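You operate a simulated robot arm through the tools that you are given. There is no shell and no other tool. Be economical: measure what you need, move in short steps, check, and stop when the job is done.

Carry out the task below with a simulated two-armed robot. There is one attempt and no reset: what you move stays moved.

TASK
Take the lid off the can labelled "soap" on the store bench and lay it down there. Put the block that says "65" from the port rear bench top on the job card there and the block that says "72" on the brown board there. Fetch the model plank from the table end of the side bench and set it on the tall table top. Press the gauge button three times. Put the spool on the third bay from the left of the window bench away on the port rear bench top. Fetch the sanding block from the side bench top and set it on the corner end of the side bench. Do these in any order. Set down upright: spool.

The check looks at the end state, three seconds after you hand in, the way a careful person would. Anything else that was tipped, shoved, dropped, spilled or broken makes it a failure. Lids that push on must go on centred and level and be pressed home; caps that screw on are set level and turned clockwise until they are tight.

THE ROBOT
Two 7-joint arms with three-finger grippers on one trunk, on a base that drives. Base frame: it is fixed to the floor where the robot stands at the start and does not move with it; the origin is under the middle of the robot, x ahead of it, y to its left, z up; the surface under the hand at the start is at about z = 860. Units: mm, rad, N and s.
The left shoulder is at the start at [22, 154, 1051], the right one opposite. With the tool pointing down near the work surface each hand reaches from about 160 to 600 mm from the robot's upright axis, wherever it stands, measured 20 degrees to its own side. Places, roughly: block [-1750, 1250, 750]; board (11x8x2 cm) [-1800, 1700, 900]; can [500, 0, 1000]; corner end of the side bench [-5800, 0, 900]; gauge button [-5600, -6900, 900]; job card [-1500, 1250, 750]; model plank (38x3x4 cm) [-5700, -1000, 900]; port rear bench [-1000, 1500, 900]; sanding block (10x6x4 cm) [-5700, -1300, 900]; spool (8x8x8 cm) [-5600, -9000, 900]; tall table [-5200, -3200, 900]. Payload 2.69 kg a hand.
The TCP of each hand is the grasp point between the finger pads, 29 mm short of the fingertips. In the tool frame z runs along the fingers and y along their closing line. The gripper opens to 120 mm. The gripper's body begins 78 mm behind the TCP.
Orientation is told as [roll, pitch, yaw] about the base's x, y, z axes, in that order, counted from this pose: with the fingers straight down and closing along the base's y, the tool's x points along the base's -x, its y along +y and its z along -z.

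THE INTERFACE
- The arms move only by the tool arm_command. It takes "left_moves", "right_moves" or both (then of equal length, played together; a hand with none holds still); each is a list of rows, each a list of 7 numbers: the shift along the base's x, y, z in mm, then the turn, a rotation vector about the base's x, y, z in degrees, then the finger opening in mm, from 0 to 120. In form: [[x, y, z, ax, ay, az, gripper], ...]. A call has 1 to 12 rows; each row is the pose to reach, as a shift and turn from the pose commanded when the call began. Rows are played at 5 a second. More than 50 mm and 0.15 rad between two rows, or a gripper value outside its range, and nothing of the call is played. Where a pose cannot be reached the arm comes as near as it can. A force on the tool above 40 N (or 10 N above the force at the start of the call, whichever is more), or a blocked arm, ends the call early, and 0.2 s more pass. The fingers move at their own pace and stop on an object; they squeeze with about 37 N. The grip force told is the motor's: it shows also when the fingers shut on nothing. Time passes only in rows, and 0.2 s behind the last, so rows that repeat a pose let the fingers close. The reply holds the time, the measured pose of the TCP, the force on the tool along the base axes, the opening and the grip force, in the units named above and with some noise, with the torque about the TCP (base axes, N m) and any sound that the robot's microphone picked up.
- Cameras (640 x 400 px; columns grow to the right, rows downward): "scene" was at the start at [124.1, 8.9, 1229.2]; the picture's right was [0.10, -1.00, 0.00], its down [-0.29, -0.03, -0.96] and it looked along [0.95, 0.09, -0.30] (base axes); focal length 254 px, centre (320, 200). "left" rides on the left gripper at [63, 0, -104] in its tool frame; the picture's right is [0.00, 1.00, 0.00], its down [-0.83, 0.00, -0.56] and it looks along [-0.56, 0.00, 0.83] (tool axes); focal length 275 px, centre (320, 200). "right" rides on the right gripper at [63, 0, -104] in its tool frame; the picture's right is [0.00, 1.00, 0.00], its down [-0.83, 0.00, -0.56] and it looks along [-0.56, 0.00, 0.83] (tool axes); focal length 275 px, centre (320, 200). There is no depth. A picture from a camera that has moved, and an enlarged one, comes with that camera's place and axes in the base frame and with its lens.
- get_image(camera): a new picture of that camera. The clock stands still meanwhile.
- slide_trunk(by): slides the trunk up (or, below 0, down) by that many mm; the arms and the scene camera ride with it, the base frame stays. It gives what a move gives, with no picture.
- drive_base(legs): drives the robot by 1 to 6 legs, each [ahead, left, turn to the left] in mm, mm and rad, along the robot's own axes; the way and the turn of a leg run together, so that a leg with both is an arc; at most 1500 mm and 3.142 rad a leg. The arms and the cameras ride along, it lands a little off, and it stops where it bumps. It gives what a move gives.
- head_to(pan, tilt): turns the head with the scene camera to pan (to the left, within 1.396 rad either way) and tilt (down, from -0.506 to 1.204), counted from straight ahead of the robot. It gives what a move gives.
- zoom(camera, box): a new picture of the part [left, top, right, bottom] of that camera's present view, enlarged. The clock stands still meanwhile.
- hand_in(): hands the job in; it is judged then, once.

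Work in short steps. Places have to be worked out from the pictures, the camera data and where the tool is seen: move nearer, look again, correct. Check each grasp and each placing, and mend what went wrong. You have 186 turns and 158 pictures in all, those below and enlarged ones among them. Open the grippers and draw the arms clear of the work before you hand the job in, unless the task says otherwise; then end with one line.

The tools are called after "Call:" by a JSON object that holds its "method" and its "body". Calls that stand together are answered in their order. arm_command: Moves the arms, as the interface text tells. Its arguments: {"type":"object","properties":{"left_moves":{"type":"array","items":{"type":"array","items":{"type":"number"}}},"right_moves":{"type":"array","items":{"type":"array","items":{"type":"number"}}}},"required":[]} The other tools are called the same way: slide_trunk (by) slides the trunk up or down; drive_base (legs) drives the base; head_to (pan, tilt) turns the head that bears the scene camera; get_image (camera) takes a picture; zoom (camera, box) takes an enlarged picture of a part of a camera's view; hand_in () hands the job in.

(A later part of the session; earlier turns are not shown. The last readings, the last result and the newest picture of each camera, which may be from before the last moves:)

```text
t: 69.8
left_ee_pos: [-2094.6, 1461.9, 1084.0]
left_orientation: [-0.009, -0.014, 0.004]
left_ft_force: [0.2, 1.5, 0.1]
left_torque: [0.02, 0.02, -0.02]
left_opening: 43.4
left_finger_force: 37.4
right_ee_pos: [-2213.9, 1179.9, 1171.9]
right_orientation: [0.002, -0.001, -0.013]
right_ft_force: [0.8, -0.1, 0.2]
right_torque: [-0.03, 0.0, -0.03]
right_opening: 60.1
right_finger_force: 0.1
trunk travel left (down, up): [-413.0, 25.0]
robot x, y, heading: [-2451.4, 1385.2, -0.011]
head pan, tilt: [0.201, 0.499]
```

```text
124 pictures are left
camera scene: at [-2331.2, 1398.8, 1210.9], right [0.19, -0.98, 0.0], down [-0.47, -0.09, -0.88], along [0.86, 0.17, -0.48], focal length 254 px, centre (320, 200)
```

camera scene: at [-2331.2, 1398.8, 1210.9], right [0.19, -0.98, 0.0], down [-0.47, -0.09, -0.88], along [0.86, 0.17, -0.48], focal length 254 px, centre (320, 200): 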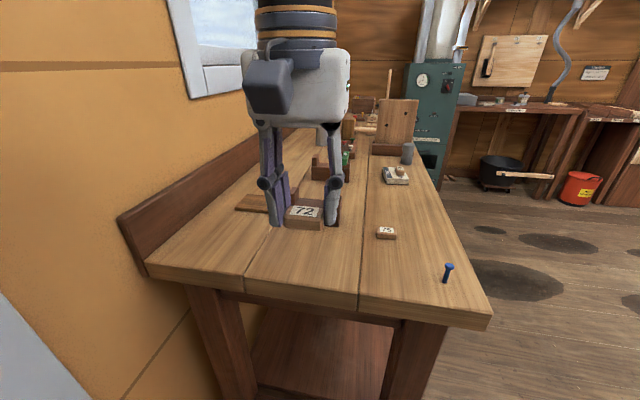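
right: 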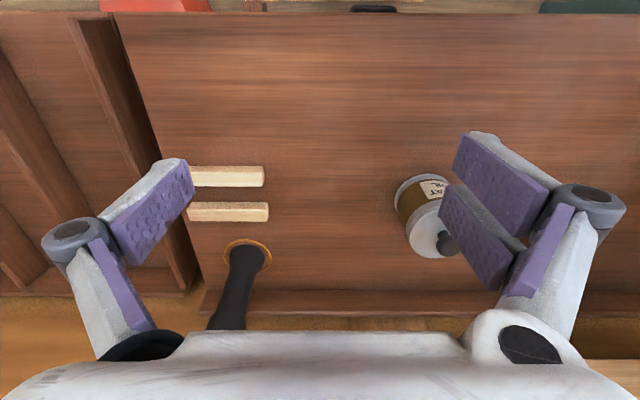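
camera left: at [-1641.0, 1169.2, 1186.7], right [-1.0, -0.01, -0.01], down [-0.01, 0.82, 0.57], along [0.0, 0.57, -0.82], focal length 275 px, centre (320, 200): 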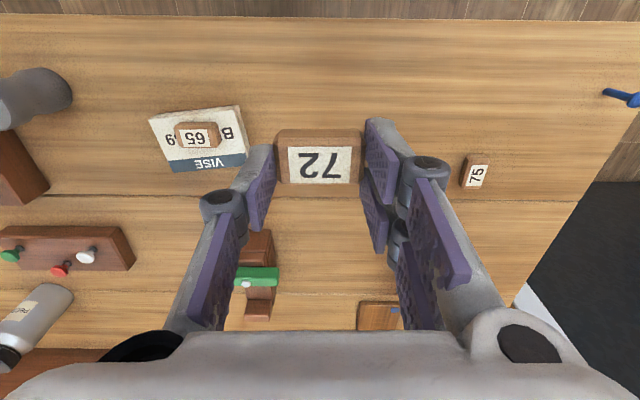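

The board is near [-1772, 1690] and the bench end at x≈-2030. I close in 135 mm ahead and 80 mm left.

Call:
{"method": "drive_base", "body": {"legs": [[135, 80, 0.01]]}}

Call:
{"method": "arm_command", "body": {"left_moves": [[0, -20, 0, 0, 0, 0, 20], [0, -40, 0, 0, 0, 0, 20]]}}

Call:
{"method": "get_image", "body": {"camera": "left"}}

Call:
{"method": "get_image", "body": {"camera": "scene"}}

```text
t: 71.2
left_ee_pos: [-1960.1, 1545.3, 1082.8]
left_orientation: [-0.009, -0.012, 0.015]
left_ft_force: [-0.1, 0.5, -0.2]
left_torque: [0.0, 0.03, 0.01]
left_opening: 43.5
left_finger_force: 36.4
right_ee_pos: [-2078.5, 1261.9, 1171.2]
right_orientation: [0.003, 0.0, 0.001]
right_ft_force: [0.6, 0.0, -0.3]
right_torque: [-0.04, 0.05, -0.04]
right_opening: 60.0
right_finger_force: 0.0
trunk travel left (down, up): [-413.0, 25.0]
robot x, y, heading: [-2314.8, 1460.6, -0.001]
head pan, tilt: [0.201, 0.499]
```

```text
t: 71.8
left_ee_pos: [-1962.3, 1503.6, 1083.2]
left_orientation: [-0.009, -0.015, 0.017]
left_ft_force: [1.0, 0.3, -0.3]
left_torque: [0.0, 0.01, 0.0]
left_opening: 43.7
left_finger_force: 37.2
right_ee_pos: [-2077.9, 1260.1, 1171.2]
right_orientation: [0.003, -0.002, 0.001]
right_ft_force: [-0.8, -0.5, 0.1]
right_torque: [-0.01, -0.01, -0.02]
right_opening: 59.9
right_finger_force: 0.0
trunk travel left (down, up): [-413.0, 25.0]
robot x, y, heading: [-2317.0, 1457.2, 0.002]
head pan, tilt: [0.201, 0.499]
```

```text
123 pictures are left
camera left: at [-2027.6, 1504.1, 1186.9], right [-0.01, 1.0, -0.01], down [0.82, 0.01, 0.57], along [0.57, 0.0, -0.82], focal length 275 px, centre (320, 200)
```

left: 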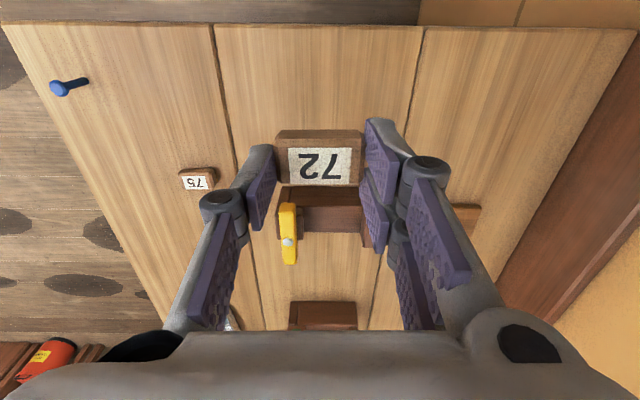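

```text
122 pictures are left
camera scene: at [-2196.7, 1478.8, 1210.9], right [0.2, -0.98, 0.0], down [-0.47, -0.1, -0.88], along [0.86, 0.18, -0.48], focal length 254 px, centre (320, 200)
```

scene: 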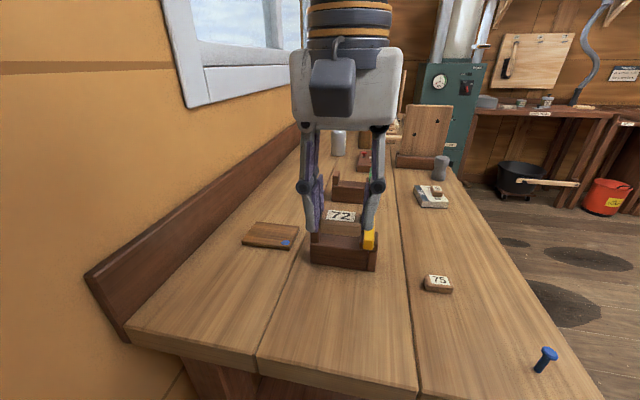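

The board centre is at about [-1778, 1675], clear of the vise. I carry the block over it.

Call:
{"method": "arm_command", "body": {"left_moves": [[25, 30, -10, 0, 0, 0, 20], [50, 60, -20, 0, 0, 0, 20], [80, 90, -35, 0, 0, 0, 20], [110, 120, -50, 0, 0, 0, 20], [140, 150, -65, 0, 0, 0, 20], [165, 172, -85, 0, 0, 0, 20], [180, 172, -110, 0, 0, 0, 20], [185, 172, -130, 0, 0, 0, 20], [185, 172, -130, 0, 0, 0, 20]]}}

Call:
{"method": "get_image", "body": {"camera": "left"}}

Call:
{"method": "get_image", "body": {"camera": "scene"}}

```text
t: 73.8
left_ee_pos: [-1775.1, 1679.6, 955.2]
left_orientation: [-0.009, -0.014, 0.018]
left_ft_force: [-0.6, -0.1, 0.4]
left_torque: [-0.04, 0.02, -0.03]
left_opening: 43.5
left_finger_force: 37.1
right_ee_pos: [-2078.1, 1260.7, 1171.4]
right_orientation: [0.003, -0.002, 0.001]
right_ft_force: [0.9, 0.2, 0.0]
right_torque: [0.02, 0.0, -0.01]
right_opening: 60.3
right_finger_force: 0.0
trunk travel left (down, up): [-413.0, 25.0]
robot x, y, heading: [-2316.7, 1460.6, 0.002]
head pan, tilt: [0.201, 0.499]
```

```text
121 pictures are left
camera left: at [-1839.5, 1679.4, 1058.7], right [-0.01, 1.0, -0.01], down [0.82, 0.01, 0.57], along [0.57, 0.0, -0.82], focal length 275 px, centre (320, 200)
```

left: 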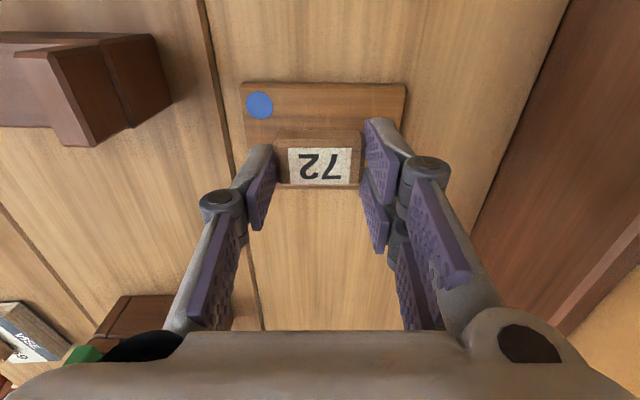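

```text
120 pictures are left
camera scene: at [-2196.9, 1479.0, 1210.9], right [0.2, -0.98, 0.0], down [-0.47, -0.1, -0.88], along [0.86, 0.18, -0.48], focal length 254 px, centre (320, 200)
```

scene: 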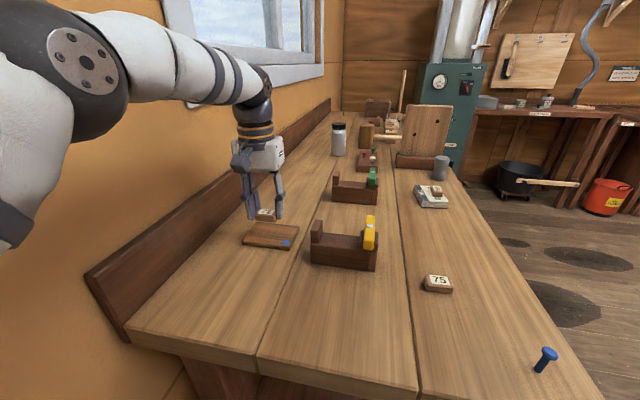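

The board spans roughly x -1807..-1730 and y 1630..1733. I nudge 6 mm forward and lower to contact.

Call:
{"method": "arm_command", "body": {"left_moves": [[6, 1, -20, 0, 0, 0, 20], [6, 1, -32, 0, 0, 0, 20], [6, 1, -38, 0, 0, 0, 20], [6, 1, -42, 0, 0, 0, 20], [6, 1, -45, 0, 0, 0, 20]]}}

Call:
{"method": "zoom", "body": {"camera": "scene", "box": [200, 150, 360, 270]}}

```text
t: 75.0
left_ee_pos: [-1770.0, 1677.9, 908.8]
left_orientation: [-0.007, -0.016, 0.015]
left_ft_force: [0.1, 0.6, -0.3]
left_torque: [0.0, 0.01, 0.01]
left_opening: 43.7
left_finger_force: 36.9
right_ee_pos: [-2078.4, 1262.0, 1171.0]
right_orientation: [0.002, -0.001, 0.0]
right_ft_force: [-0.3, -0.5, 0.4]
right_torque: [0.02, -0.02, 0.01]
right_opening: 60.0
right_finger_force: 0.0
trunk travel left (down, up): [-413.0, 25.0]
robot x, y, heading: [-2318.0, 1463.3, 0.003]
head pan, tilt: [0.201, 0.499]
```

```text
3.33 times, centred on (280, 210) of scene
camera zoom: at [-2196.8, 1479.0, 1210.9], right [0.2, -0.98, 0.0], down [-0.47, -0.1, -0.88], along [0.86, 0.18, -0.48], focal length 846 px, centre (453, 167)
```

zoom: 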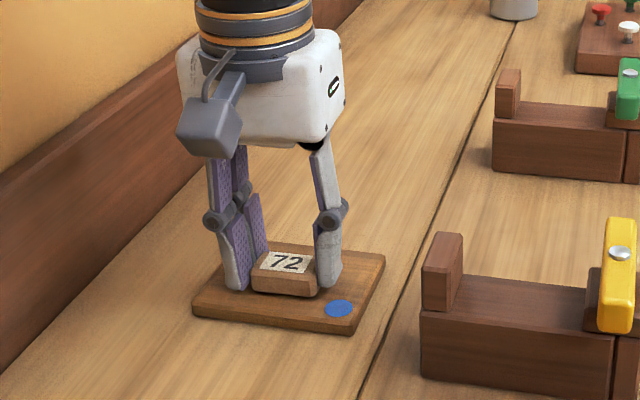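

No contact force yet. I lower further in small steps.

Call:
{"method": "arm_command", "body": {"left_moves": [[0, 0, -3, 0, 0, 0, 20], [0, 0, -6, 0, 0, 0, 20], [0, 0, -9, 0, 0, 0, 20], [0, 0, -9, 0, 0, 0, 20]]}}

```text
t: 76.0
left_ee_pos: [-1769.7, 1677.2, 903.7]
left_orientation: [-0.007, -0.021, 0.015]
left_ft_force: [1.8, 2.9, 30.6]
left_torque: [0.11, -0.06, -0.03]
left_opening: 43.8
left_finger_force: 37.2
right_ee_pos: [-2080.8, 1262.1, 1172.8]
right_orientation: [0.001, -0.006, 0.002]
right_ft_force: [0.1, -0.5, -0.8]
right_torque: [-0.01, 0.0, 0.01]
right_opening: 59.7
right_finger_force: 0.1
trunk travel left (down, up): [-413.0, 25.0]
robot x, y, heading: [-2317.8, 1458.0, 0.0]
head pan, tilt: [0.201, 0.499]
```

Contact. I release, rise and draw back.

Call:
{"method": "arm_command", "body": {"left_moves": [[0, 0, 2, 0, 0, 0, 55], [0, 0, 2, 0, 0, 0, 62], [0, 0, 40, 0, 0, 0, 62], [0, 0, 80, 0, 0, 0, 62], [-10, -20, 120, 0, 0, 0, 62], [-40, -40, 150, 0, 0, 0, 62], [-80, -60, 170, 0, 0, 0, 62], [-120, -80, 190, 0, 0, 0, 62], [-160, -100, 200, 0, 0, 0, 62], [-200, -120, 200, 0, 0, 0, 62], [-240, -130, 200, 0, 0, 0, 62]]}}

Call:
{"method": "zoom", "body": {"camera": "scene", "box": [160, 130, 480, 330]}}

```text
t: 78.4
left_ee_pos: [-2012.6, 1550.6, 1100.2]
left_orientation: [-0.008, -0.016, 0.018]
left_ft_force: [0.1, -0.2, -0.2]
left_torque: [-0.01, -0.01, 0.0]
left_opening: 62.3
left_finger_force: 0.2
right_ee_pos: [-2078.8, 1261.7, 1172.4]
right_orientation: [0.002, -0.003, 0.002]
right_ft_force: [-0.7, -1.5, 0.3]
right_torque: [-0.02, -0.01, 0.01]
right_opening: 59.9
right_finger_force: 0.1
trunk travel left (down, up): [-413.0, 25.0]
robot x, y, heading: [-2315.9, 1462.9, 0.005]
head pan, tilt: [0.201, 0.499]
```

```text
2.00 times, centred on (320, 230) of scene
camera zoom: at [-2197.4, 1479.2, 1211.0], right [0.2, -0.98, 0.0], down [-0.47, -0.1, -0.88], along [0.86, 0.18, -0.48], focal length 508 px, centre (320, 140)
```

zoom: 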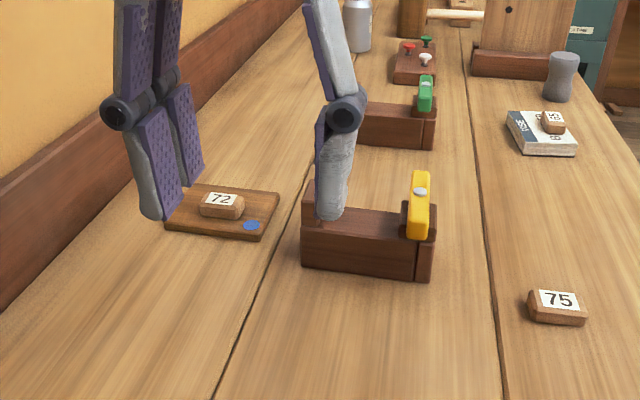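

Both blocks are placed. I back away, turn toward -x and look over the room before crossing it.

Call:
{"method": "drive_base", "body": {"legs": [[-300, -600, 0], [0, -500, 0], [0, 0, -3.14]]}}

Call:
{"method": "head_to", "body": {"pan": 0.3, "tilt": 0.25}}

Call:
{"method": "get_image", "body": {"camera": "scene"}}

```text
t: 94.6
left_ee_pos: [-2894.7, 255.5, 1099.8]
left_orientation: [-0.009, -0.015, -3.058]
left_ft_force: [-0.2, 1.6, 0.6]
left_torque: [0.01, 0.0, 0.03]
left_opening: 61.9
left_finger_force: 0.0
right_ee_pos: [-2847.8, 549.2, 1172.3]
right_orientation: [0.002, -0.001, -3.072]
right_ft_force: [-0.8, 0.1, -0.9]
right_torque: [-0.03, -0.02, 0.04]
right_opening: 60.2
right_finger_force: 0.1
trunk travel left (down, up): [-413.0, 25.0]
robot x, y, heading: [-2593.6, 364.1, -3.077]
head pan, tilt: [0.201, 0.499]
```

```text
t: 95.4
left_ee_pos: [-2895.5, 255.3, 1099.1]
left_orientation: [-0.009, -0.014, -3.057]
left_ft_force: [0.2, 0.5, 0.3]
left_torque: [-0.02, -0.03, 0.04]
left_opening: 62.0
left_finger_force: 0.1
right_ee_pos: [-2848.7, 547.5, 1172.4]
right_orientation: [0.003, -0.002, -3.071]
right_ft_force: [-0.2, 0.5, -0.5]
right_torque: [0.04, 0.02, 0.0]
right_opening: 60.0
right_finger_force: 0.1
trunk travel left (down, up): [-413.0, 25.0]
robot x, y, heading: [-2595.7, 364.1, -3.072]
head pan, tilt: [0.3, 0.25]
```

```text
117 pictures are left
camera scene: at [-2717.3, 328.7, 1233.9], right [-0.36, 0.93, 0.0], down [0.23, 0.09, -0.97], along [-0.9, -0.35, -0.25], focal length 254 px, centre (320, 200)
```

scene: 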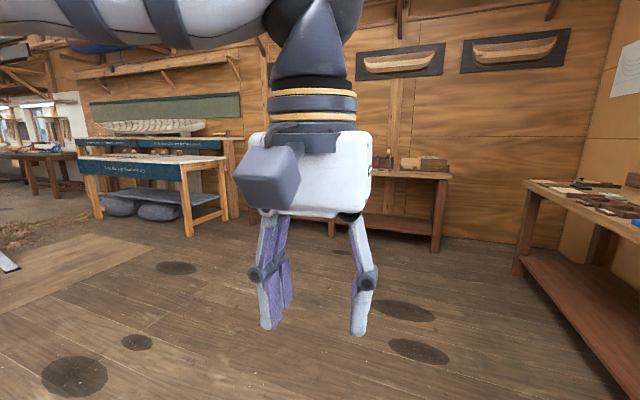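

The side bench stands ahead, with the tall table to its left, and the floor is open. I drive toward the side bench.

Call:
{"method": "drive_base", "body": {"legs": [[1300, 600, -0.07], [700, 550, 0]]}}

Call:
{"method": "head_to", "body": {"pan": 0, "tilt": 0.35}}

Call:
{"method": "get_image", "body": {"camera": "scene"}}

```text
t: 106.8
left_ee_pos: [-4885.8, -894.5, 1099.1]
left_orientation: [-0.008, -0.015, 3.132]
left_ft_force: [-0.3, 0.1, 0.3]
left_torque: [0.0, 0.0, 0.0]
left_opening: 62.2
left_finger_force: 0.0
right_ee_pos: [-4811.0, -608.5, 1172.1]
right_orientation: [0.003, -0.003, 3.117]
right_ft_force: [-0.4, -1.0, 0.9]
right_torque: [0.0, 0.0, 0.0]
right_opening: 60.1
right_finger_force: 0.0
trunk travel left (down, up): [-413.0, 25.0]
robot x, y, heading: [-4579.0, -814.3, 3.115]
head pan, tilt: [0.3, 0.25]
```

```text
t: 107.6
left_ee_pos: [-4885.7, -896.0, 1099.6]
left_orientation: [-0.009, -0.015, 3.134]
left_ft_force: [0.4, 0.0, -0.4]
left_torque: [-0.02, -0.02, 0.0]
left_opening: 62.0
left_finger_force: 0.1
right_ee_pos: [-4812.3, -607.5, 1170.9]
right_orientation: [0.001, -0.003, 3.117]
right_ft_force: [-0.6, 0.0, -0.1]
right_torque: [-0.02, -0.03, 0.01]
right_opening: 59.9
right_finger_force: 0.1
trunk travel left (down, up): [-413.0, 25.0]
robot x, y, heading: [-4575.5, -815.5, 3.114]
head pan, tilt: [0.0, 0.351]
```

```text
116 pictures are left
camera scene: at [-4705.3, -811.1, 1224.6], right [0.02, 1.0, 0.0], down [0.34, -0.01, -0.94], along [-0.94, 0.02, -0.34], focal length 254 px, centre (320, 200)
```

scene: 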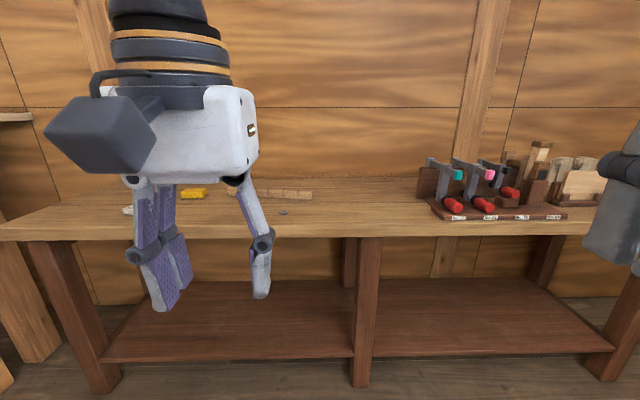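

The bench front is near x≈-5400 and the plank shows behind the left hand. I drive closer and look.

Call:
{"method": "drive_base", "body": {"legs": [[480, 250, 0.025]]}}

Call:
{"method": "head_to", "body": {"pan": 0, "tilt": 0.5}}

Call:
{"method": "get_image", "body": {"camera": "scene"}}

Call:
{"method": "get_image", "body": {"camera": "left"}}

```text
t: 110.8
left_ee_pos: [-5370.5, -1142.3, 1099.5]
left_orientation: [-0.008, -0.015, -3.133]
left_ft_force: [0.2, 0.2, -0.4]
left_torque: [0.02, 0.02, 0.02]
left_opening: 62.1
left_finger_force: 0.0
right_ee_pos: [-5300.7, -853.5, 1171.0]
right_orientation: [0.002, 0.0, 3.138]
right_ft_force: [0.4, -0.3, 0.8]
right_torque: [0.02, -0.03, 0.05]
right_opening: 59.7
right_finger_force: 0.0
trunk travel left (down, up): [-413.0, 25.0]
robot x, y, heading: [-5064.4, -1053.8, 3.138]
head pan, tilt: [0.0, 0.351]
```

```text
t: 111.5
left_ee_pos: [-5369.0, -1142.3, 1099.8]
left_orientation: [-0.01, -0.016, -3.13]
left_ft_force: [-0.7, -0.6, -0.1]
left_torque: [-0.02, -0.03, 0.02]
left_opening: 62.0
left_finger_force: 0.1
right_ee_pos: [-5302.2, -854.8, 1172.7]
right_orientation: [0.001, -0.003, 3.138]
right_ft_force: [0.1, 0.3, 0.1]
right_torque: [0.03, 0.02, 0.01]
right_opening: 59.9
right_finger_force: 0.0
trunk travel left (down, up): [-413.0, 25.0]
robot x, y, heading: [-5064.5, -1056.4, 3.136]
head pan, tilt: [0.0, 0.499]
```

```text
115 pictures are left
camera scene: at [-5188.8, -1055.0, 1210.9], right [0.0, 1.0, 0.0], down [0.48, 0.0, -0.88], along [-0.88, 0.0, -0.48], focal length 254 px, centre (320, 200)
```

scene: 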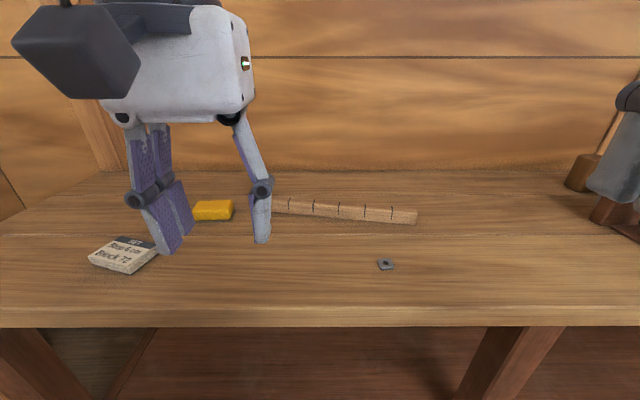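

```text
114 pictures are left
camera left: at [-5305.9, -1142.5, 1203.6], right [0.01, -1.0, -0.01], down [-0.82, -0.01, 0.57], along [-0.57, 0.0, -0.82], focal length 275 px, centre (320, 200)
```

left: 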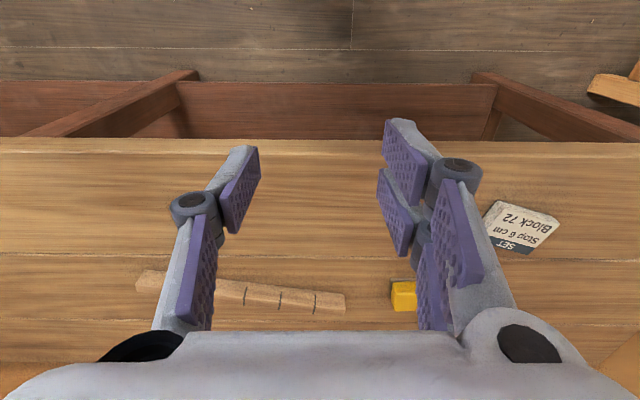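

Triangulated: the plank's centre is near [-5730, -1008], turned about 9°, with its top ≈ 890. The yellow sanding block is near [-5742, -1297] and the bench front near x≈-5439. Reach is tight, so I look down to see how close the base can go.

Call:
{"method": "head_to", "body": {"pan": 0, "tilt": 1.2}}

Call:
{"method": "get_image", "body": {"camera": "scene"}}

```text
t: 112.5
left_ee_pos: [-5369.7, -1143.3, 1100.7]
left_orientation: [-0.007, -0.015, -3.13]
left_ft_force: [-0.4, 0.1, -0.5]
left_torque: [-0.03, 0.02, -0.03]
left_opening: 62.1
left_finger_force: 0.2
right_ee_pos: [-5302.4, -854.4, 1171.5]
right_orientation: [0.002, -0.001, 3.139]
right_ft_force: [1.2, 0.2, 0.0]
right_torque: [-0.02, 0.01, 0.0]
right_opening: 59.9
right_finger_force: 0.1
trunk travel left (down, up): [-413.0, 25.0]
robot x, y, heading: [-5063.3, -1055.6, 3.142]
head pan, tilt: [0.0, 1.201]
```

```text
113 pictures are left
camera scene: at [-5153.9, -1055.2, 1157.2], right [0.0, 1.0, 0.0], down [0.93, 0.0, -0.36], along [-0.36, 0.0, -0.93], focal length 254 px, centre (320, 200)
```

scene: 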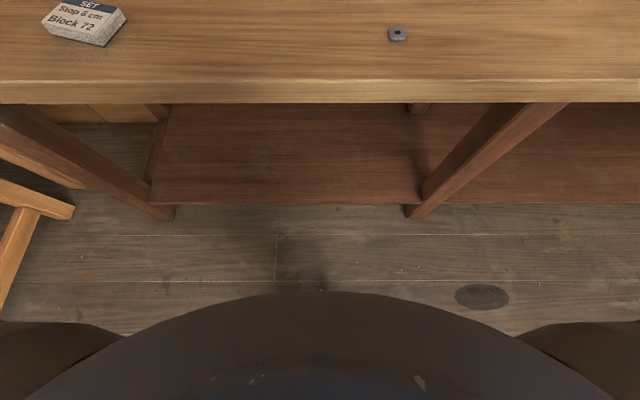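

The base front is only about 115 mm ahead of the axis, so there is roughly 290 mm of free space. I advance 190 mm and shift left 100, then look again at the sanding block.

Call:
{"method": "drive_base", "body": {"legs": [[190, 100, 0]]}}

Call:
{"method": "arm_command", "body": {"left_moves": [[-40, 0, 0, 0, 0, 0, 90], [-80, 0, -10, 0, 0, 0, 100], [-100, 0, -30, 0, 0, 0, 100]]}}

Call:
{"method": "head_to", "body": {"pan": 0, "tilt": 0.6}}

Call:
{"method": "get_image", "body": {"camera": "scene"}}

Call:
{"method": "get_image", "body": {"camera": "left"}}

```text
t: 114.2
left_ee_pos: [-5564.3, -1242.4, 1098.8]
left_orientation: [-0.007, -0.015, -3.131]
left_ft_force: [-1.1, 0.0, 0.6]
left_torque: [-0.03, 0.01, -0.04]
left_opening: 61.9
left_finger_force: 0.0
right_ee_pos: [-5495.0, -956.0, 1171.4]
right_orientation: [0.003, -0.001, 3.138]
right_ft_force: [-0.6, -0.3, -0.6]
right_torque: [0.0, 0.0, 0.01]
right_opening: 59.9
right_finger_force: 0.0
trunk travel left (down, up): [-413.0, 25.0]
robot x, y, heading: [-5256.8, -1154.5, 3.139]
head pan, tilt: [0.0, 1.201]
```

```text
t: 115.0
left_ee_pos: [-5661.7, -1245.0, 1071.2]
left_orientation: [-0.008, -0.014, -3.131]
left_ft_force: [-0.1, 0.0, -0.1]
left_torque: [0.0, 0.01, -0.01]
left_opening: 99.8
left_finger_force: 0.1
right_ee_pos: [-5495.6, -955.8, 1172.2]
right_orientation: [0.002, 0.0, 3.137]
right_ft_force: [0.1, 0.4, 0.2]
right_torque: [-0.01, 0.0, 0.01]
right_opening: 59.7
right_finger_force: 0.1
trunk travel left (down, up): [-413.0, 25.0]
robot x, y, heading: [-5254.5, -1155.6, 3.138]
head pan, tilt: [0.0, 1.201]
```

```text
t: 116.0
left_ee_pos: [-5661.6, -1244.6, 1072.4]
left_orientation: [-0.006, -0.013, -3.133]
left_ft_force: [0.5, 0.6, 0.4]
left_torque: [-0.01, 0.02, 0.03]
left_opening: 100.1
left_finger_force: 0.1
right_ee_pos: [-5495.1, -953.3, 1171.3]
right_orientation: [0.003, -0.001, 3.135]
right_ft_force: [-1.3, 0.7, -0.6]
right_torque: [0.0, 0.0, -0.04]
right_opening: 60.1
right_finger_force: 0.2
trunk travel left (down, up): [-413.0, 25.0]
robot x, y, heading: [-5256.8, -1157.1, 3.139]
head pan, tilt: [0.0, 0.6]
```

```text
112 pictures are left
camera scene: at [-5379.9, -1155.9, 1201.7], right [0.0, 1.0, 0.0], down [0.57, 0.0, -0.82], along [-0.82, 0.0, -0.57], focal length 254 px, centre (320, 200)
```

scene: 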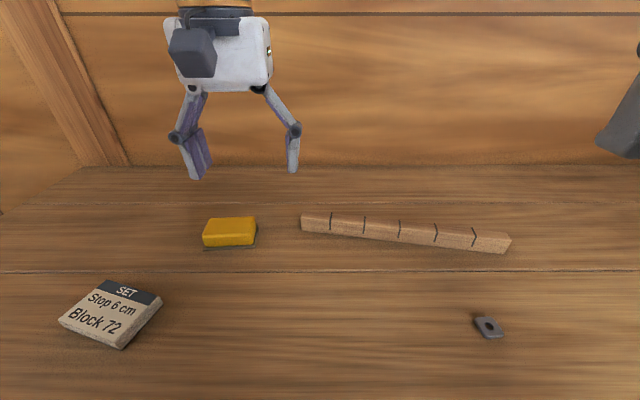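

```text
111 pictures are left
camera left: at [-5597.3, -1244.9, 1175.3], right [0.01, -1.0, -0.01], down [-0.82, -0.01, 0.57], along [-0.57, 0.0, -0.82], focal length 275 px, centre (320, 200)
```

left: 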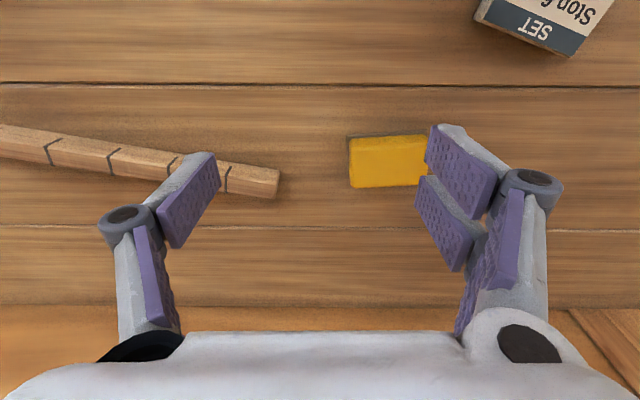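

The sanding block lies with its 10 cm side along y. I zoom in to locate it exactly.

Call:
{"method": "zoom", "body": {"camera": "scene", "box": [180, 190, 300, 265]}}

```text
5.33 times, centred on (240, 228) of scene
camera zoom: at [-5379.9, -1155.9, 1201.7], right [0.0, 1.0, 0.0], down [0.57, 0.0, -0.82], along [-0.82, 0.0, -0.57], focal length 1353 px, centre (747, 53)
```

zoom: 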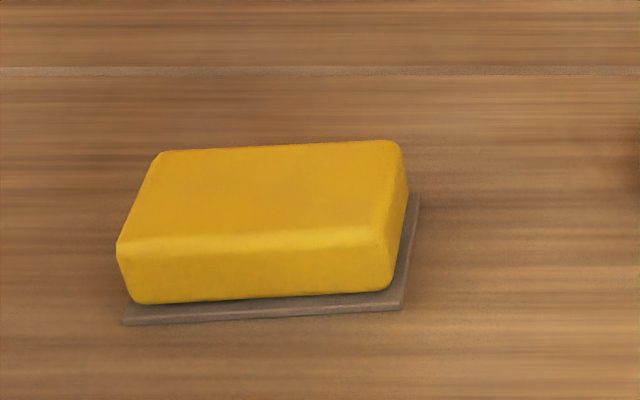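

The sanding block's centre is at about [-5737, -1321], turned by about 3°, on a thin sole plate. I move above it with a wide opening and check.

Call:
{"method": "arm_command", "body": {"left_moves": [[-25, -25, -25, 0, 0, 1, 116], [-50, -50, -50, 0, 0, 2, 116], [-75, -76, -75, 0, 0, 3, 116], [-75, -76, -110, 0, 0, 3, 116], [-75, -76, -110, 0, 0, 3, 116]]}}

Call:
{"method": "get_image", "body": {"camera": "left"}}

Call:
{"method": "zoom", "body": {"camera": "scene", "box": [120, 100, 360, 260]}}

```text
t: 117.2
left_ee_pos: [-5738.5, -1320.7, 962.4]
left_orientation: [-0.007, -0.015, -3.079]
left_ft_force: [-0.2, -0.1, -0.5]
left_torque: [0.02, 0.02, 0.02]
left_opening: 116.1
left_finger_force: 0.0
right_ee_pos: [-5495.5, -954.7, 1171.4]
right_orientation: [-0.001, -0.002, 3.137]
right_ft_force: [0.6, 0.1, 0.6]
right_torque: [-0.02, 0.0, 0.02]
right_opening: 60.0
right_finger_force: 0.0
trunk travel left (down, up): [-413.0, 25.0]
robot x, y, heading: [-5258.4, -1160.7, 3.139]
head pan, tilt: [0.0, 0.6]
```

```text
109 pictures are left
camera left: at [-5673.8, -1318.1, 1065.2], right [0.06, -1.0, -0.01], down [-0.82, -0.05, 0.57], along [-0.57, -0.03, -0.82], focal length 275 px, centre (320, 200)
```

left: 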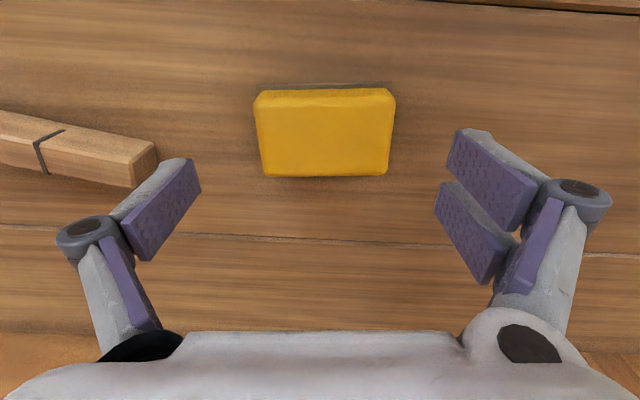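

```text
2.50 times, centred on (240, 180) of scene
camera zoom: at [-5379.8, -1156.0, 1201.8], right [0.0, 1.0, 0.0], down [0.56, 0.0, -0.83], along [-0.83, 0.0, -0.56], focal length 634 px, centre (520, 250)
```

zoom: 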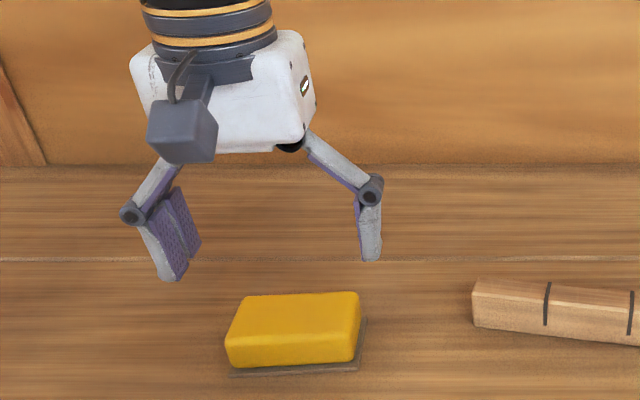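

The hand is centred within 3 mm. I lower and close.

Call:
{"method": "arm_command", "body": {"left_moves": [[0, -3, -30, 0, 0, 0, 116], [0, -3, -55, 0, 0, 0, 116], [0, -3, -66, 0, 0, 0, 116], [0, -3, -66, 0, 0, 0, 90], [0, -3, -66, 0, 0, 0, 70], [0, -3, -66, 0, 0, 0, 70]]}}

Call:
{"method": "zoom", "body": {"camera": "scene", "box": [120, 100, 360, 260]}}

```text
t: 118.6
left_ee_pos: [-5738.8, -1320.8, 894.3]
left_orientation: [-0.007, -0.015, -3.079]
left_ft_force: [-0.1, -1.1, 2.2]
left_torque: [-0.08, 0.07, 0.02]
left_opening: 89.3
left_finger_force: 36.7
right_ee_pos: [-5495.1, -956.0, 1171.6]
right_orientation: [0.001, -0.001, 3.136]
right_ft_force: [-0.7, 0.8, 0.4]
right_torque: [0.01, -0.02, -0.02]
right_opening: 59.9
right_finger_force: 0.1
trunk travel left (down, up): [-413.0, 25.0]
robot x, y, heading: [-5255.6, -1159.7, 3.14]
head pan, tilt: [0.0, 0.6]
```

```text
2.50 times, centred on (240, 180) of scene
camera zoom: at [-5379.8, -1156.0, 1201.8], right [0.0, 1.0, 0.0], down [0.56, 0.0, -0.83], along [-0.83, 0.0, -0.56], focal length 634 px, centre (520, 250)
```

zoom: 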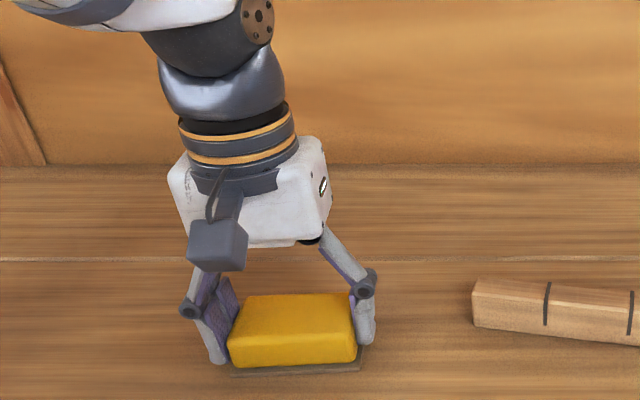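

The block is gripped at 89 mm. I lift it and draw it back.

Call:
{"method": "arm_command", "body": {"left_moves": [[0, 0, 30, 0, 0, 0, 70], [0, 0, 70, 0, 0, 0, 70], [0, 0, 110, 0, 0, 0, 70], [30, 10, 140, 0, 0, 0, 70], [65, 20, 160, 0, 0, 0, 70], [105, 30, 175, 0, 0, 0, 70], [145, 40, 185, 0, 0, 0, 70]]}}

Call:
{"method": "get_image", "body": {"camera": "scene"}}

```text
t: 120.2
left_ee_pos: [-5593.9, -1282.7, 1080.2]
left_orientation: [-0.006, -0.016, -3.079]
left_ft_force: [0.2, 0.4, -1.3]
left_torque: [-0.01, 0.0, -0.02]
left_opening: 89.7
left_finger_force: 37.1
right_ee_pos: [-5493.7, -955.9, 1171.1]
right_orientation: [0.003, -0.002, 3.138]
right_ft_force: [0.5, -1.0, 0.2]
right_torque: [-0.01, 0.02, 0.01]
right_opening: 59.9
right_finger_force: 0.1
trunk travel left (down, up): [-413.0, 25.0]
robot x, y, heading: [-5254.3, -1157.8, 3.135]
head pan, tilt: [0.0, 0.6]
```

```text
106 pictures are left
camera scene: at [-5379.3, -1156.3, 1201.9], right [0.0, 1.0, 0.0], down [0.56, 0.0, -0.83], along [-0.83, 0.0, -0.56], focal length 254 px, centre (320, 200)
```

scene: 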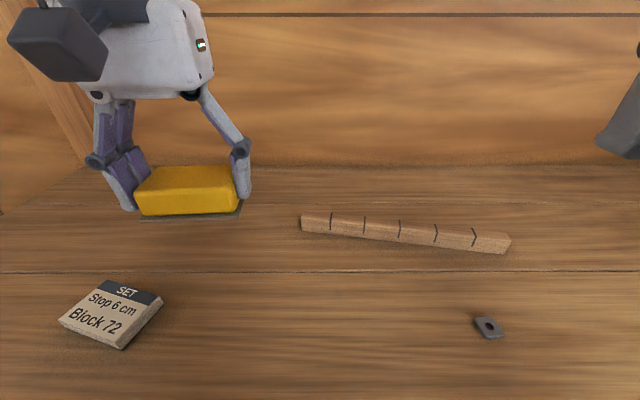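

The block with its sole plate is held. I back off, strafe right toward the corner end and look.

Call:
{"method": "drive_base", "body": {"legs": [[-450, 0, 0], [0, -1100, 0]]}}

Call:
{"method": "head_to", "body": {"pan": -0.1, "tilt": 0.4}}

Call:
{"method": "get_image", "body": {"camera": "scene"}}

```text
t: 131.5
left_ee_pos: [-5116.6, -150.4, 1079.6]
left_orientation: [-0.008, -0.013, -3.112]
left_ft_force: [-0.3, 0.8, 0.2]
left_torque: [0.02, -0.01, -0.02]
left_opening: 89.6
left_finger_force: 36.8
right_ee_pos: [-5004.7, 173.6, 1170.2]
right_orientation: [0.001, -0.003, 3.104]
right_ft_force: [0.5, 0.7, 0.2]
right_torque: [-0.03, -0.04, 0.01]
right_opening: 59.9
right_finger_force: 0.1
trunk travel left (down, up): [-413.0, 25.0]
robot x, y, heading: [-4773.1, -37.1, 3.107]
head pan, tilt: [0.0, 0.6]
```

```text
t: 132.2
left_ee_pos: [-5116.6, -150.8, 1080.0]
left_orientation: [-0.007, -0.013, -3.114]
left_ft_force: [0.2, -0.1, -0.3]
left_torque: [0.0, -0.05, -0.01]
left_opening: 89.3
left_finger_force: 37.0
right_ee_pos: [-5006.6, 172.3, 1171.0]
right_orientation: [0.001, -0.001, 3.102]
right_ft_force: [-0.4, 0.3, -0.7]
right_torque: [0.02, 0.01, 0.03]
right_opening: 60.0
right_finger_force: 0.1
trunk travel left (down, up): [-413.0, 25.0]
robot x, y, heading: [-4775.0, -37.6, 3.105]
head pan, tilt: [-0.099, 0.4]
```

```text
105 pictures are left
camera scene: at [-4900.8, -22.4, 1219.9], right [0.14, 0.99, 0.0], down [0.39, -0.05, -0.92], along [-0.91, 0.13, -0.39], focal length 254 px, centre (320, 200)
```

scene: 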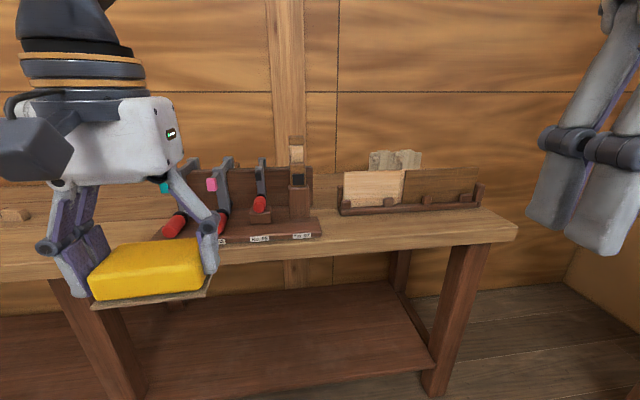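

The corner end holds a clamp rack and a card rack, with clear bench in front of the card rack and perhaps behind. I move nearer and look down on it.

Call:
{"method": "drive_base", "body": {"legs": [[330, -200, 0.035]]}}

Call:
{"method": "head_to", "body": {"pan": 0, "tilt": 0.55}}

Call:
{"method": "get_image", "body": {"camera": "scene"}}

Call:
{"method": "get_image", "body": {"camera": "right"}}

```text
t: 134.6
left_ee_pos: [-5437.5, 38.7, 1080.0]
left_orientation: [-0.009, -0.013, -3.067]
left_ft_force: [-0.2, 0.4, -1.6]
left_torque: [0.0, 0.02, -0.03]
left_opening: 89.3
left_finger_force: 36.7
right_ee_pos: [-5341.6, 367.5, 1170.5]
right_orientation: [0.001, -0.001, -3.134]
right_ft_force: [-1.3, -0.4, -0.8]
right_torque: [-0.02, -0.01, -0.03]
right_opening: 59.8
right_finger_force: 0.0
trunk travel left (down, up): [-413.0, 25.0]
robot x, y, heading: [-5098.5, 170.8, -3.135]
head pan, tilt: [-0.099, 0.4]
```

```text
t: 135.3
left_ee_pos: [-5437.2, 38.9, 1080.5]
left_orientation: [-0.007, -0.015, -3.066]
left_ft_force: [0.0, 0.0, -0.2]
left_torque: [0.02, -0.02, -0.02]
left_opening: 89.4
left_finger_force: 36.8
right_ee_pos: [-5340.2, 367.3, 1171.0]
right_orientation: [0.002, 0.0, -3.135]
right_ft_force: [-0.8, -0.3, -0.3]
right_torque: [0.0, 0.03, -0.02]
right_opening: 60.3
right_finger_force: 0.0
trunk travel left (down, up): [-413.0, 25.0]
robot x, y, heading: [-5100.5, 167.5, -3.136]
head pan, tilt: [0.0, 0.55]
```

```text
104 pictures are left
camera scene: at [-5225.1, 168.0, 1206.3], right [-0.01, 1.0, 0.0], down [0.52, 0.0, -0.85], along [-0.85, -0.01, -0.52], focal length 254 px, centre (320, 200)
```

scene: 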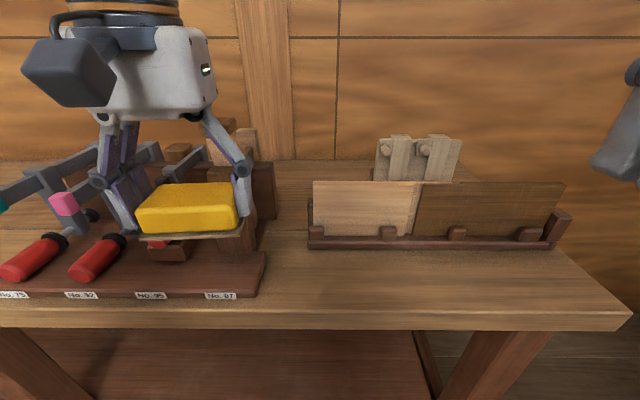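

```text
103 pictures are left
camera right: at [-5277.7, 369.0, 1274.6], right [0.01, -1.0, 0.0], down [-0.83, -0.01, 0.56], along [-0.56, -0.01, -0.83], focal length 275 px, centre (320, 200)
```

right: 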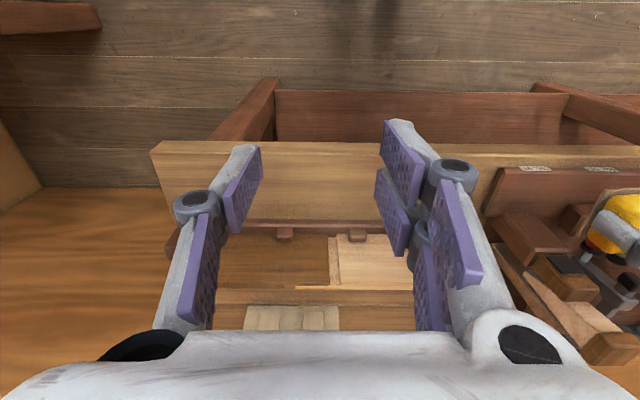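

Clear strip: x from -5471 to -5613 in front of the card rack. I will set the block at about [-5545, 230], so I shift the base right 150 mm and bring the hand over.

Call:
{"method": "drive_base", "body": {"legs": [[0, -150, -0.005]]}}

```text
t: 137.1
left_ee_pos: [-5439.3, 189.3, 1081.0]
left_orientation: [-0.007, -0.015, -3.069]
left_ft_force: [0.2, -0.2, 0.1]
left_torque: [-0.05, 0.02, 0.04]
left_opening: 89.3
left_finger_force: 37.2
right_ee_pos: [-5341.3, 517.7, 1172.4]
right_orientation: [0.004, -0.001, -3.137]
right_ft_force: [-0.2, 0.0, 0.5]
right_torque: [-0.04, 0.0, -0.01]
right_opening: 60.2
right_finger_force: 0.0
trunk travel left (down, up): [-413.0, 25.0]
robot x, y, heading: [-5102.3, 319.5, -3.14]
head pan, tilt: [0.0, 0.55]
```

Now I carry the block over the spot, squaring its yaw, and descend part way.

Call:
{"method": "arm_command", "body": {"left_moves": [[-25, 15, -25, 0, 0, -1, 70], [-50, 30, -50, 0, 0, -2, 70], [-80, 41, -75, 0, 0, -3, 70], [-106, 41, -100, 0, 0, -4, 70], [-106, 41, -140, 0, 0, -4, 70], [-106, 41, -140, 0, 0, -4, 70]]}}

Call:
{"method": "get_image", "body": {"camera": "scene"}}

Call:
{"method": "get_image", "body": {"camera": "left"}}

```text
t: 138.5
left_ee_pos: [-5541.6, 233.1, 936.3]
left_orientation: [-0.006, -0.015, -3.142]
left_ft_force: [0.6, 0.6, -1.3]
left_torque: [-0.01, 0.03, 0.0]
left_opening: 89.5
left_finger_force: 36.8
right_ee_pos: [-5341.5, 518.1, 1171.4]
right_orientation: [0.001, 0.001, -3.139]
right_ft_force: [0.5, 0.3, 0.2]
right_torque: [0.03, -0.02, 0.02]
right_opening: 59.9
right_finger_force: 0.1
trunk travel left (down, up): [-413.0, 25.0]
robot x, y, heading: [-5104.6, 318.0, -3.139]
head pan, tilt: [0.0, 0.55]
```

```text
102 pictures are left
camera scene: at [-5225.8, 318.1, 1206.3], right [0.0, 1.0, 0.0], down [0.52, 0.0, -0.85], along [-0.85, 0.0, -0.52], focal length 254 px, centre (320, 200)
```

scene: 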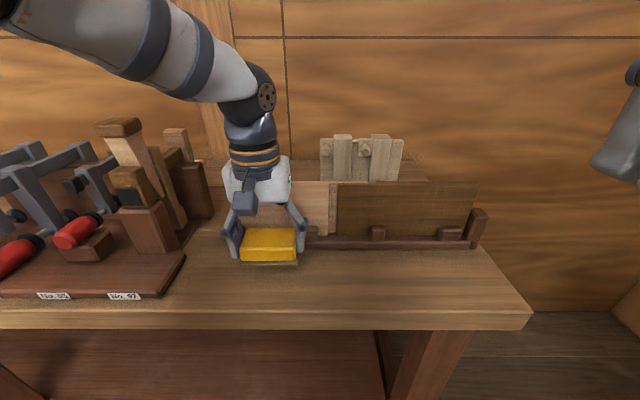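

```text
101 pictures are left
camera left: at [-5478.2, 232.4, 1040.6], right [0.0, -1.0, -0.01], down [-0.82, 0.0, 0.57], along [-0.57, 0.01, -0.82], focal length 275 px, centre (320, 200)
```

left: 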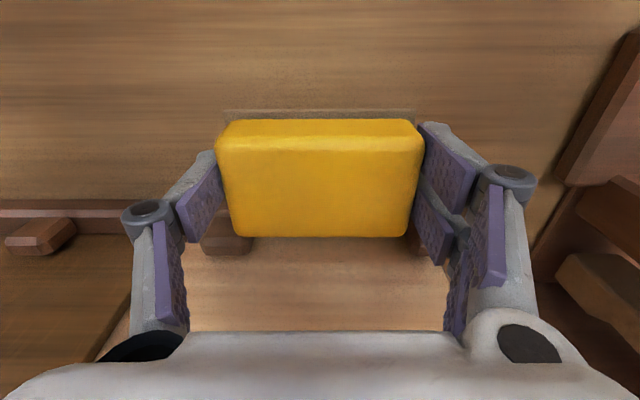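

All is clear. I shift 8 mm away from the rack and lower to contact.

Call:
{"method": "arm_command", "body": {"left_moves": [[8, 0, -20, 0, 0, 0, 70], [8, 0, -34, 0, 0, 0, 70], [8, 0, -38, 0, 0, 0, 70], [8, 0, -41, 0, 0, 0, 70], [8, 0, -44, 0, 0, 0, 70], [8, 0, -47, 0, 0, 0, 70]]}}

Call:
{"method": "zoom", "body": {"camera": "scene", "box": [180, 160, 380, 300]}}

```text
t: 139.9
left_ee_pos: [-5535.7, 230.7, 893.9]
left_orientation: [-0.005, -0.018, -3.142]
left_ft_force: [2.5, 0.0, 9.9]
left_torque: [-0.56, 0.34, 0.08]
left_opening: 89.7
left_finger_force: 36.7
right_ee_pos: [-5340.3, 518.7, 1171.4]
right_orientation: [0.004, -0.003, -3.138]
right_ft_force: [0.0, -1.1, 0.6]
right_torque: [0.01, -0.01, -0.01]
right_opening: 59.9
right_finger_force: 0.0
trunk travel left (down, up): [-413.0, 25.0]
robot x, y, heading: [-5103.3, 319.8, -3.139]
head pan, tilt: [0.0, 0.55]
```

```text
2.86 times, centred on (280, 230) of scene
camera zoom: at [-5224.8, 318.5, 1206.7], right [0.0, 1.0, 0.0], down [0.52, 0.0, -0.85], along [-0.85, 0.0, -0.52], focal length 725 px, centre (434, 114)
```

zoom: 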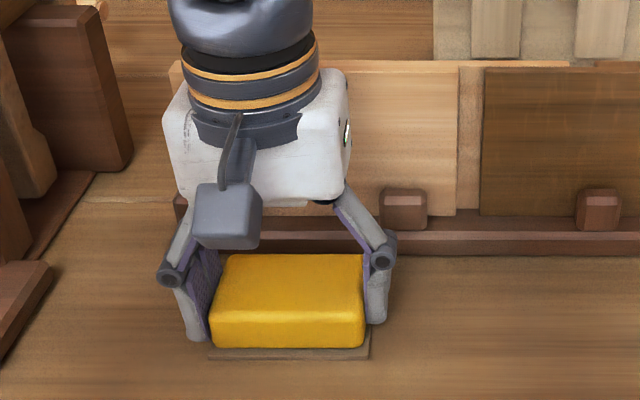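

Contact at about 10 N. I release with moderate opening, rise straight up and draw back.

Call:
{"method": "arm_command", "body": {"left_moves": [[0, 0, 0, 0, 0, 0, 104], [0, 0, 0, 0, 0, 0, 110], [0, 0, 40, 0, 0, 0, 110], [0, 0, 80, 0, 0, 0, 110], [0, 0, 125, 0, 0, 0, 110], [20, 0, 165, 0, 0, 0, 100], [60, 0, 185, 0, 0, 0, 80], [100, 0, 200, 0, 0, 0, 60], [145, 0, 205, 0, 0, 0, 60]]}}

Call:
{"method": "zoom", "body": {"camera": "scene", "box": [120, 130, 440, 330]}}

```text
t: 141.9
left_ee_pos: [-5392.1, 232.6, 1101.1]
left_orientation: [-0.006, -0.017, -3.138]
left_ft_force: [-0.3, 0.3, 1.0]
left_torque: [-0.03, 0.03, -0.01]
left_opening: 60.1
left_finger_force: 0.2
right_ee_pos: [-5341.4, 517.5, 1172.6]
right_orientation: [0.001, -0.003, -3.137]
right_ft_force: [0.1, 0.2, 0.5]
right_torque: [0.01, -0.02, 0.0]
right_opening: 59.9
right_finger_force: 0.1
trunk travel left (down, up): [-413.0, 25.0]
robot x, y, heading: [-5102.8, 324.4, -3.137]
head pan, tilt: [0.0, 0.55]
```

```text
2.00 times, centred on (280, 230) of scene
camera zoom: at [-5225.3, 317.9, 1206.4], right [0.0, 1.0, 0.0], down [0.52, 0.0, -0.85], along [-0.85, 0.0, -0.52], focal length 508 px, centre (400, 140)
```

zoom: 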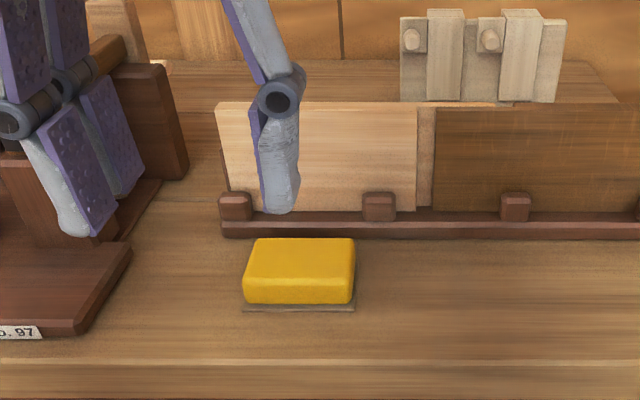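

The sanding block is placed. Now I go back to the plank: retreat, strafe left about 1200 mm and close in.

Call:
{"method": "drive_base", "body": {"legs": [[-250, 0, 0], [0, 1195, 0], [390, 0, 0]]}}

Call:
{"method": "get_image", "body": {"camera": "scene"}}

```text
t: 155.2
left_ee_pos: [-5541.7, -996.8, 1101.2]
left_orientation: [-0.007, -0.015, 3.121]
left_ft_force: [-0.6, 0.3, -0.1]
left_torque: [0.01, -0.05, 0.04]
left_opening: 59.8
left_finger_force: 0.1
right_ee_pos: [-5483.9, -712.4, 1171.7]
right_orientation: [0.004, -0.002, 3.122]
right_ft_force: [-0.4, -0.5, -0.3]
right_torque: [-0.03, -0.05, 0.02]
right_opening: 60.3
right_finger_force: 0.0
trunk travel left (down, up): [-413.0, 25.0]
robot x, y, heading: [-5250.3, -915.8, 3.119]
head pan, tilt: [0.0, 0.55]
```

```text
98 pictures are left
camera scene: at [-5372.9, -914.6, 1206.3], right [0.02, 1.0, 0.0], down [0.52, -0.01, -0.85], along [-0.85, 0.02, -0.52], focal length 254 px, centre (320, 200)
```

scene: 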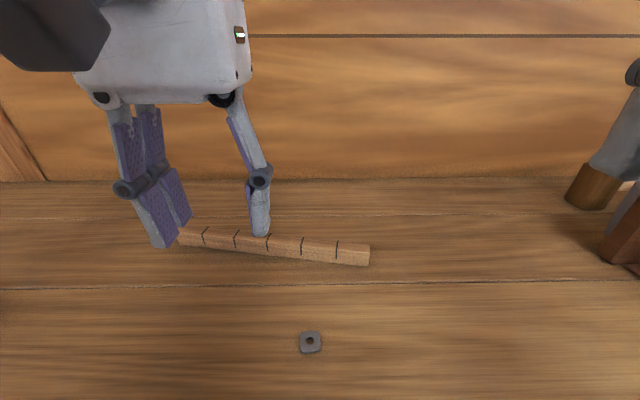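

The plank's centre is near [-5742, -1002], turned about 8°. I rotate the left hand some 82° so its fingers close across the plank and hover over it.

Call:
{"method": "arm_command", "body": {"left_moves": [[-20, 0, 0, 0, 0, 8.2, 70], [-40, 0, 0, 0, 0, 16.4, 70], [-60, 0, 0, 0, 0, 24.6, 70], [-80, 0, 0, 0, 0, 32.8, 70], [-100, 0, 0, 0, 0, 41, 70], [-120, 0, -10, 0, 0, 49.2, 70], [-140, 0, -30, 0, 0, 57.4, 70], [-160, 0, -50, 0, 0, 65.6, 70], [-180, 0, -70, 0, 0, 73.8, 70], [-200, -3, -90, 0, 0, 82, 70], [-200, -3, -90, 0, 0, 82, 70]]}}

Call:
{"method": "get_image", "body": {"camera": "scene"}}

Call:
{"method": "get_image", "body": {"camera": "left"}}

```text
t: 157.6
left_ee_pos: [-5743.3, -1001.1, 1010.6]
left_orientation: [-0.009, -0.014, -1.73]
left_ft_force: [0.6, 1.0, 0.1]
left_torque: [0.03, 0.02, -0.02]
left_opening: 70.1
left_finger_force: 0.0
right_ee_pos: [-5482.0, -712.4, 1172.5]
right_orientation: [0.001, -0.004, 3.124]
right_ft_force: [-0.1, 0.0, 1.1]
right_torque: [-0.05, 0.0, 0.02]
right_opening: 60.0
right_finger_force: 0.0
trunk travel left (down, up): [-413.0, 25.0]
robot x, y, heading: [-5249.7, -915.8, 3.122]
head pan, tilt: [0.0, 0.55]
```

```text
97 pictures are left
camera scene: at [-5372.0, -914.7, 1206.4], right [0.02, 1.0, 0.0], down [0.52, -0.01, -0.85], along [-0.85, 0.02, -0.52], focal length 254 px, centre (320, 200)
```

scene: 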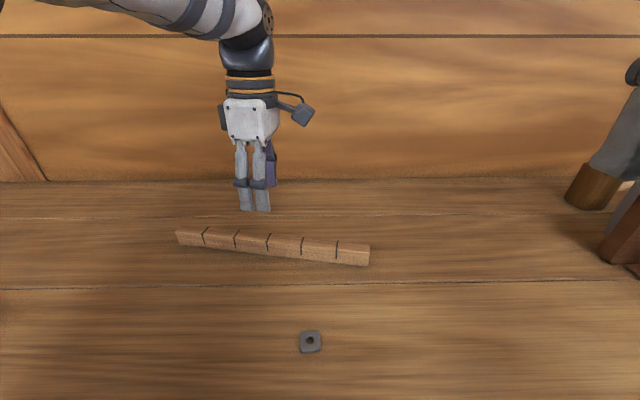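

```text
96 pictures are left
camera left: at [-5732.2, -937.4, 1115.1], right [0.99, -0.16, -0.01], down [-0.13, -0.81, 0.57], along [-0.1, -0.56, -0.82], focal length 275 px, centre (320, 200)
```

left: 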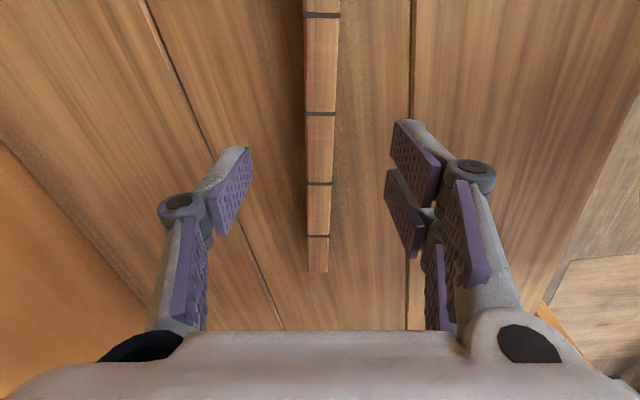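

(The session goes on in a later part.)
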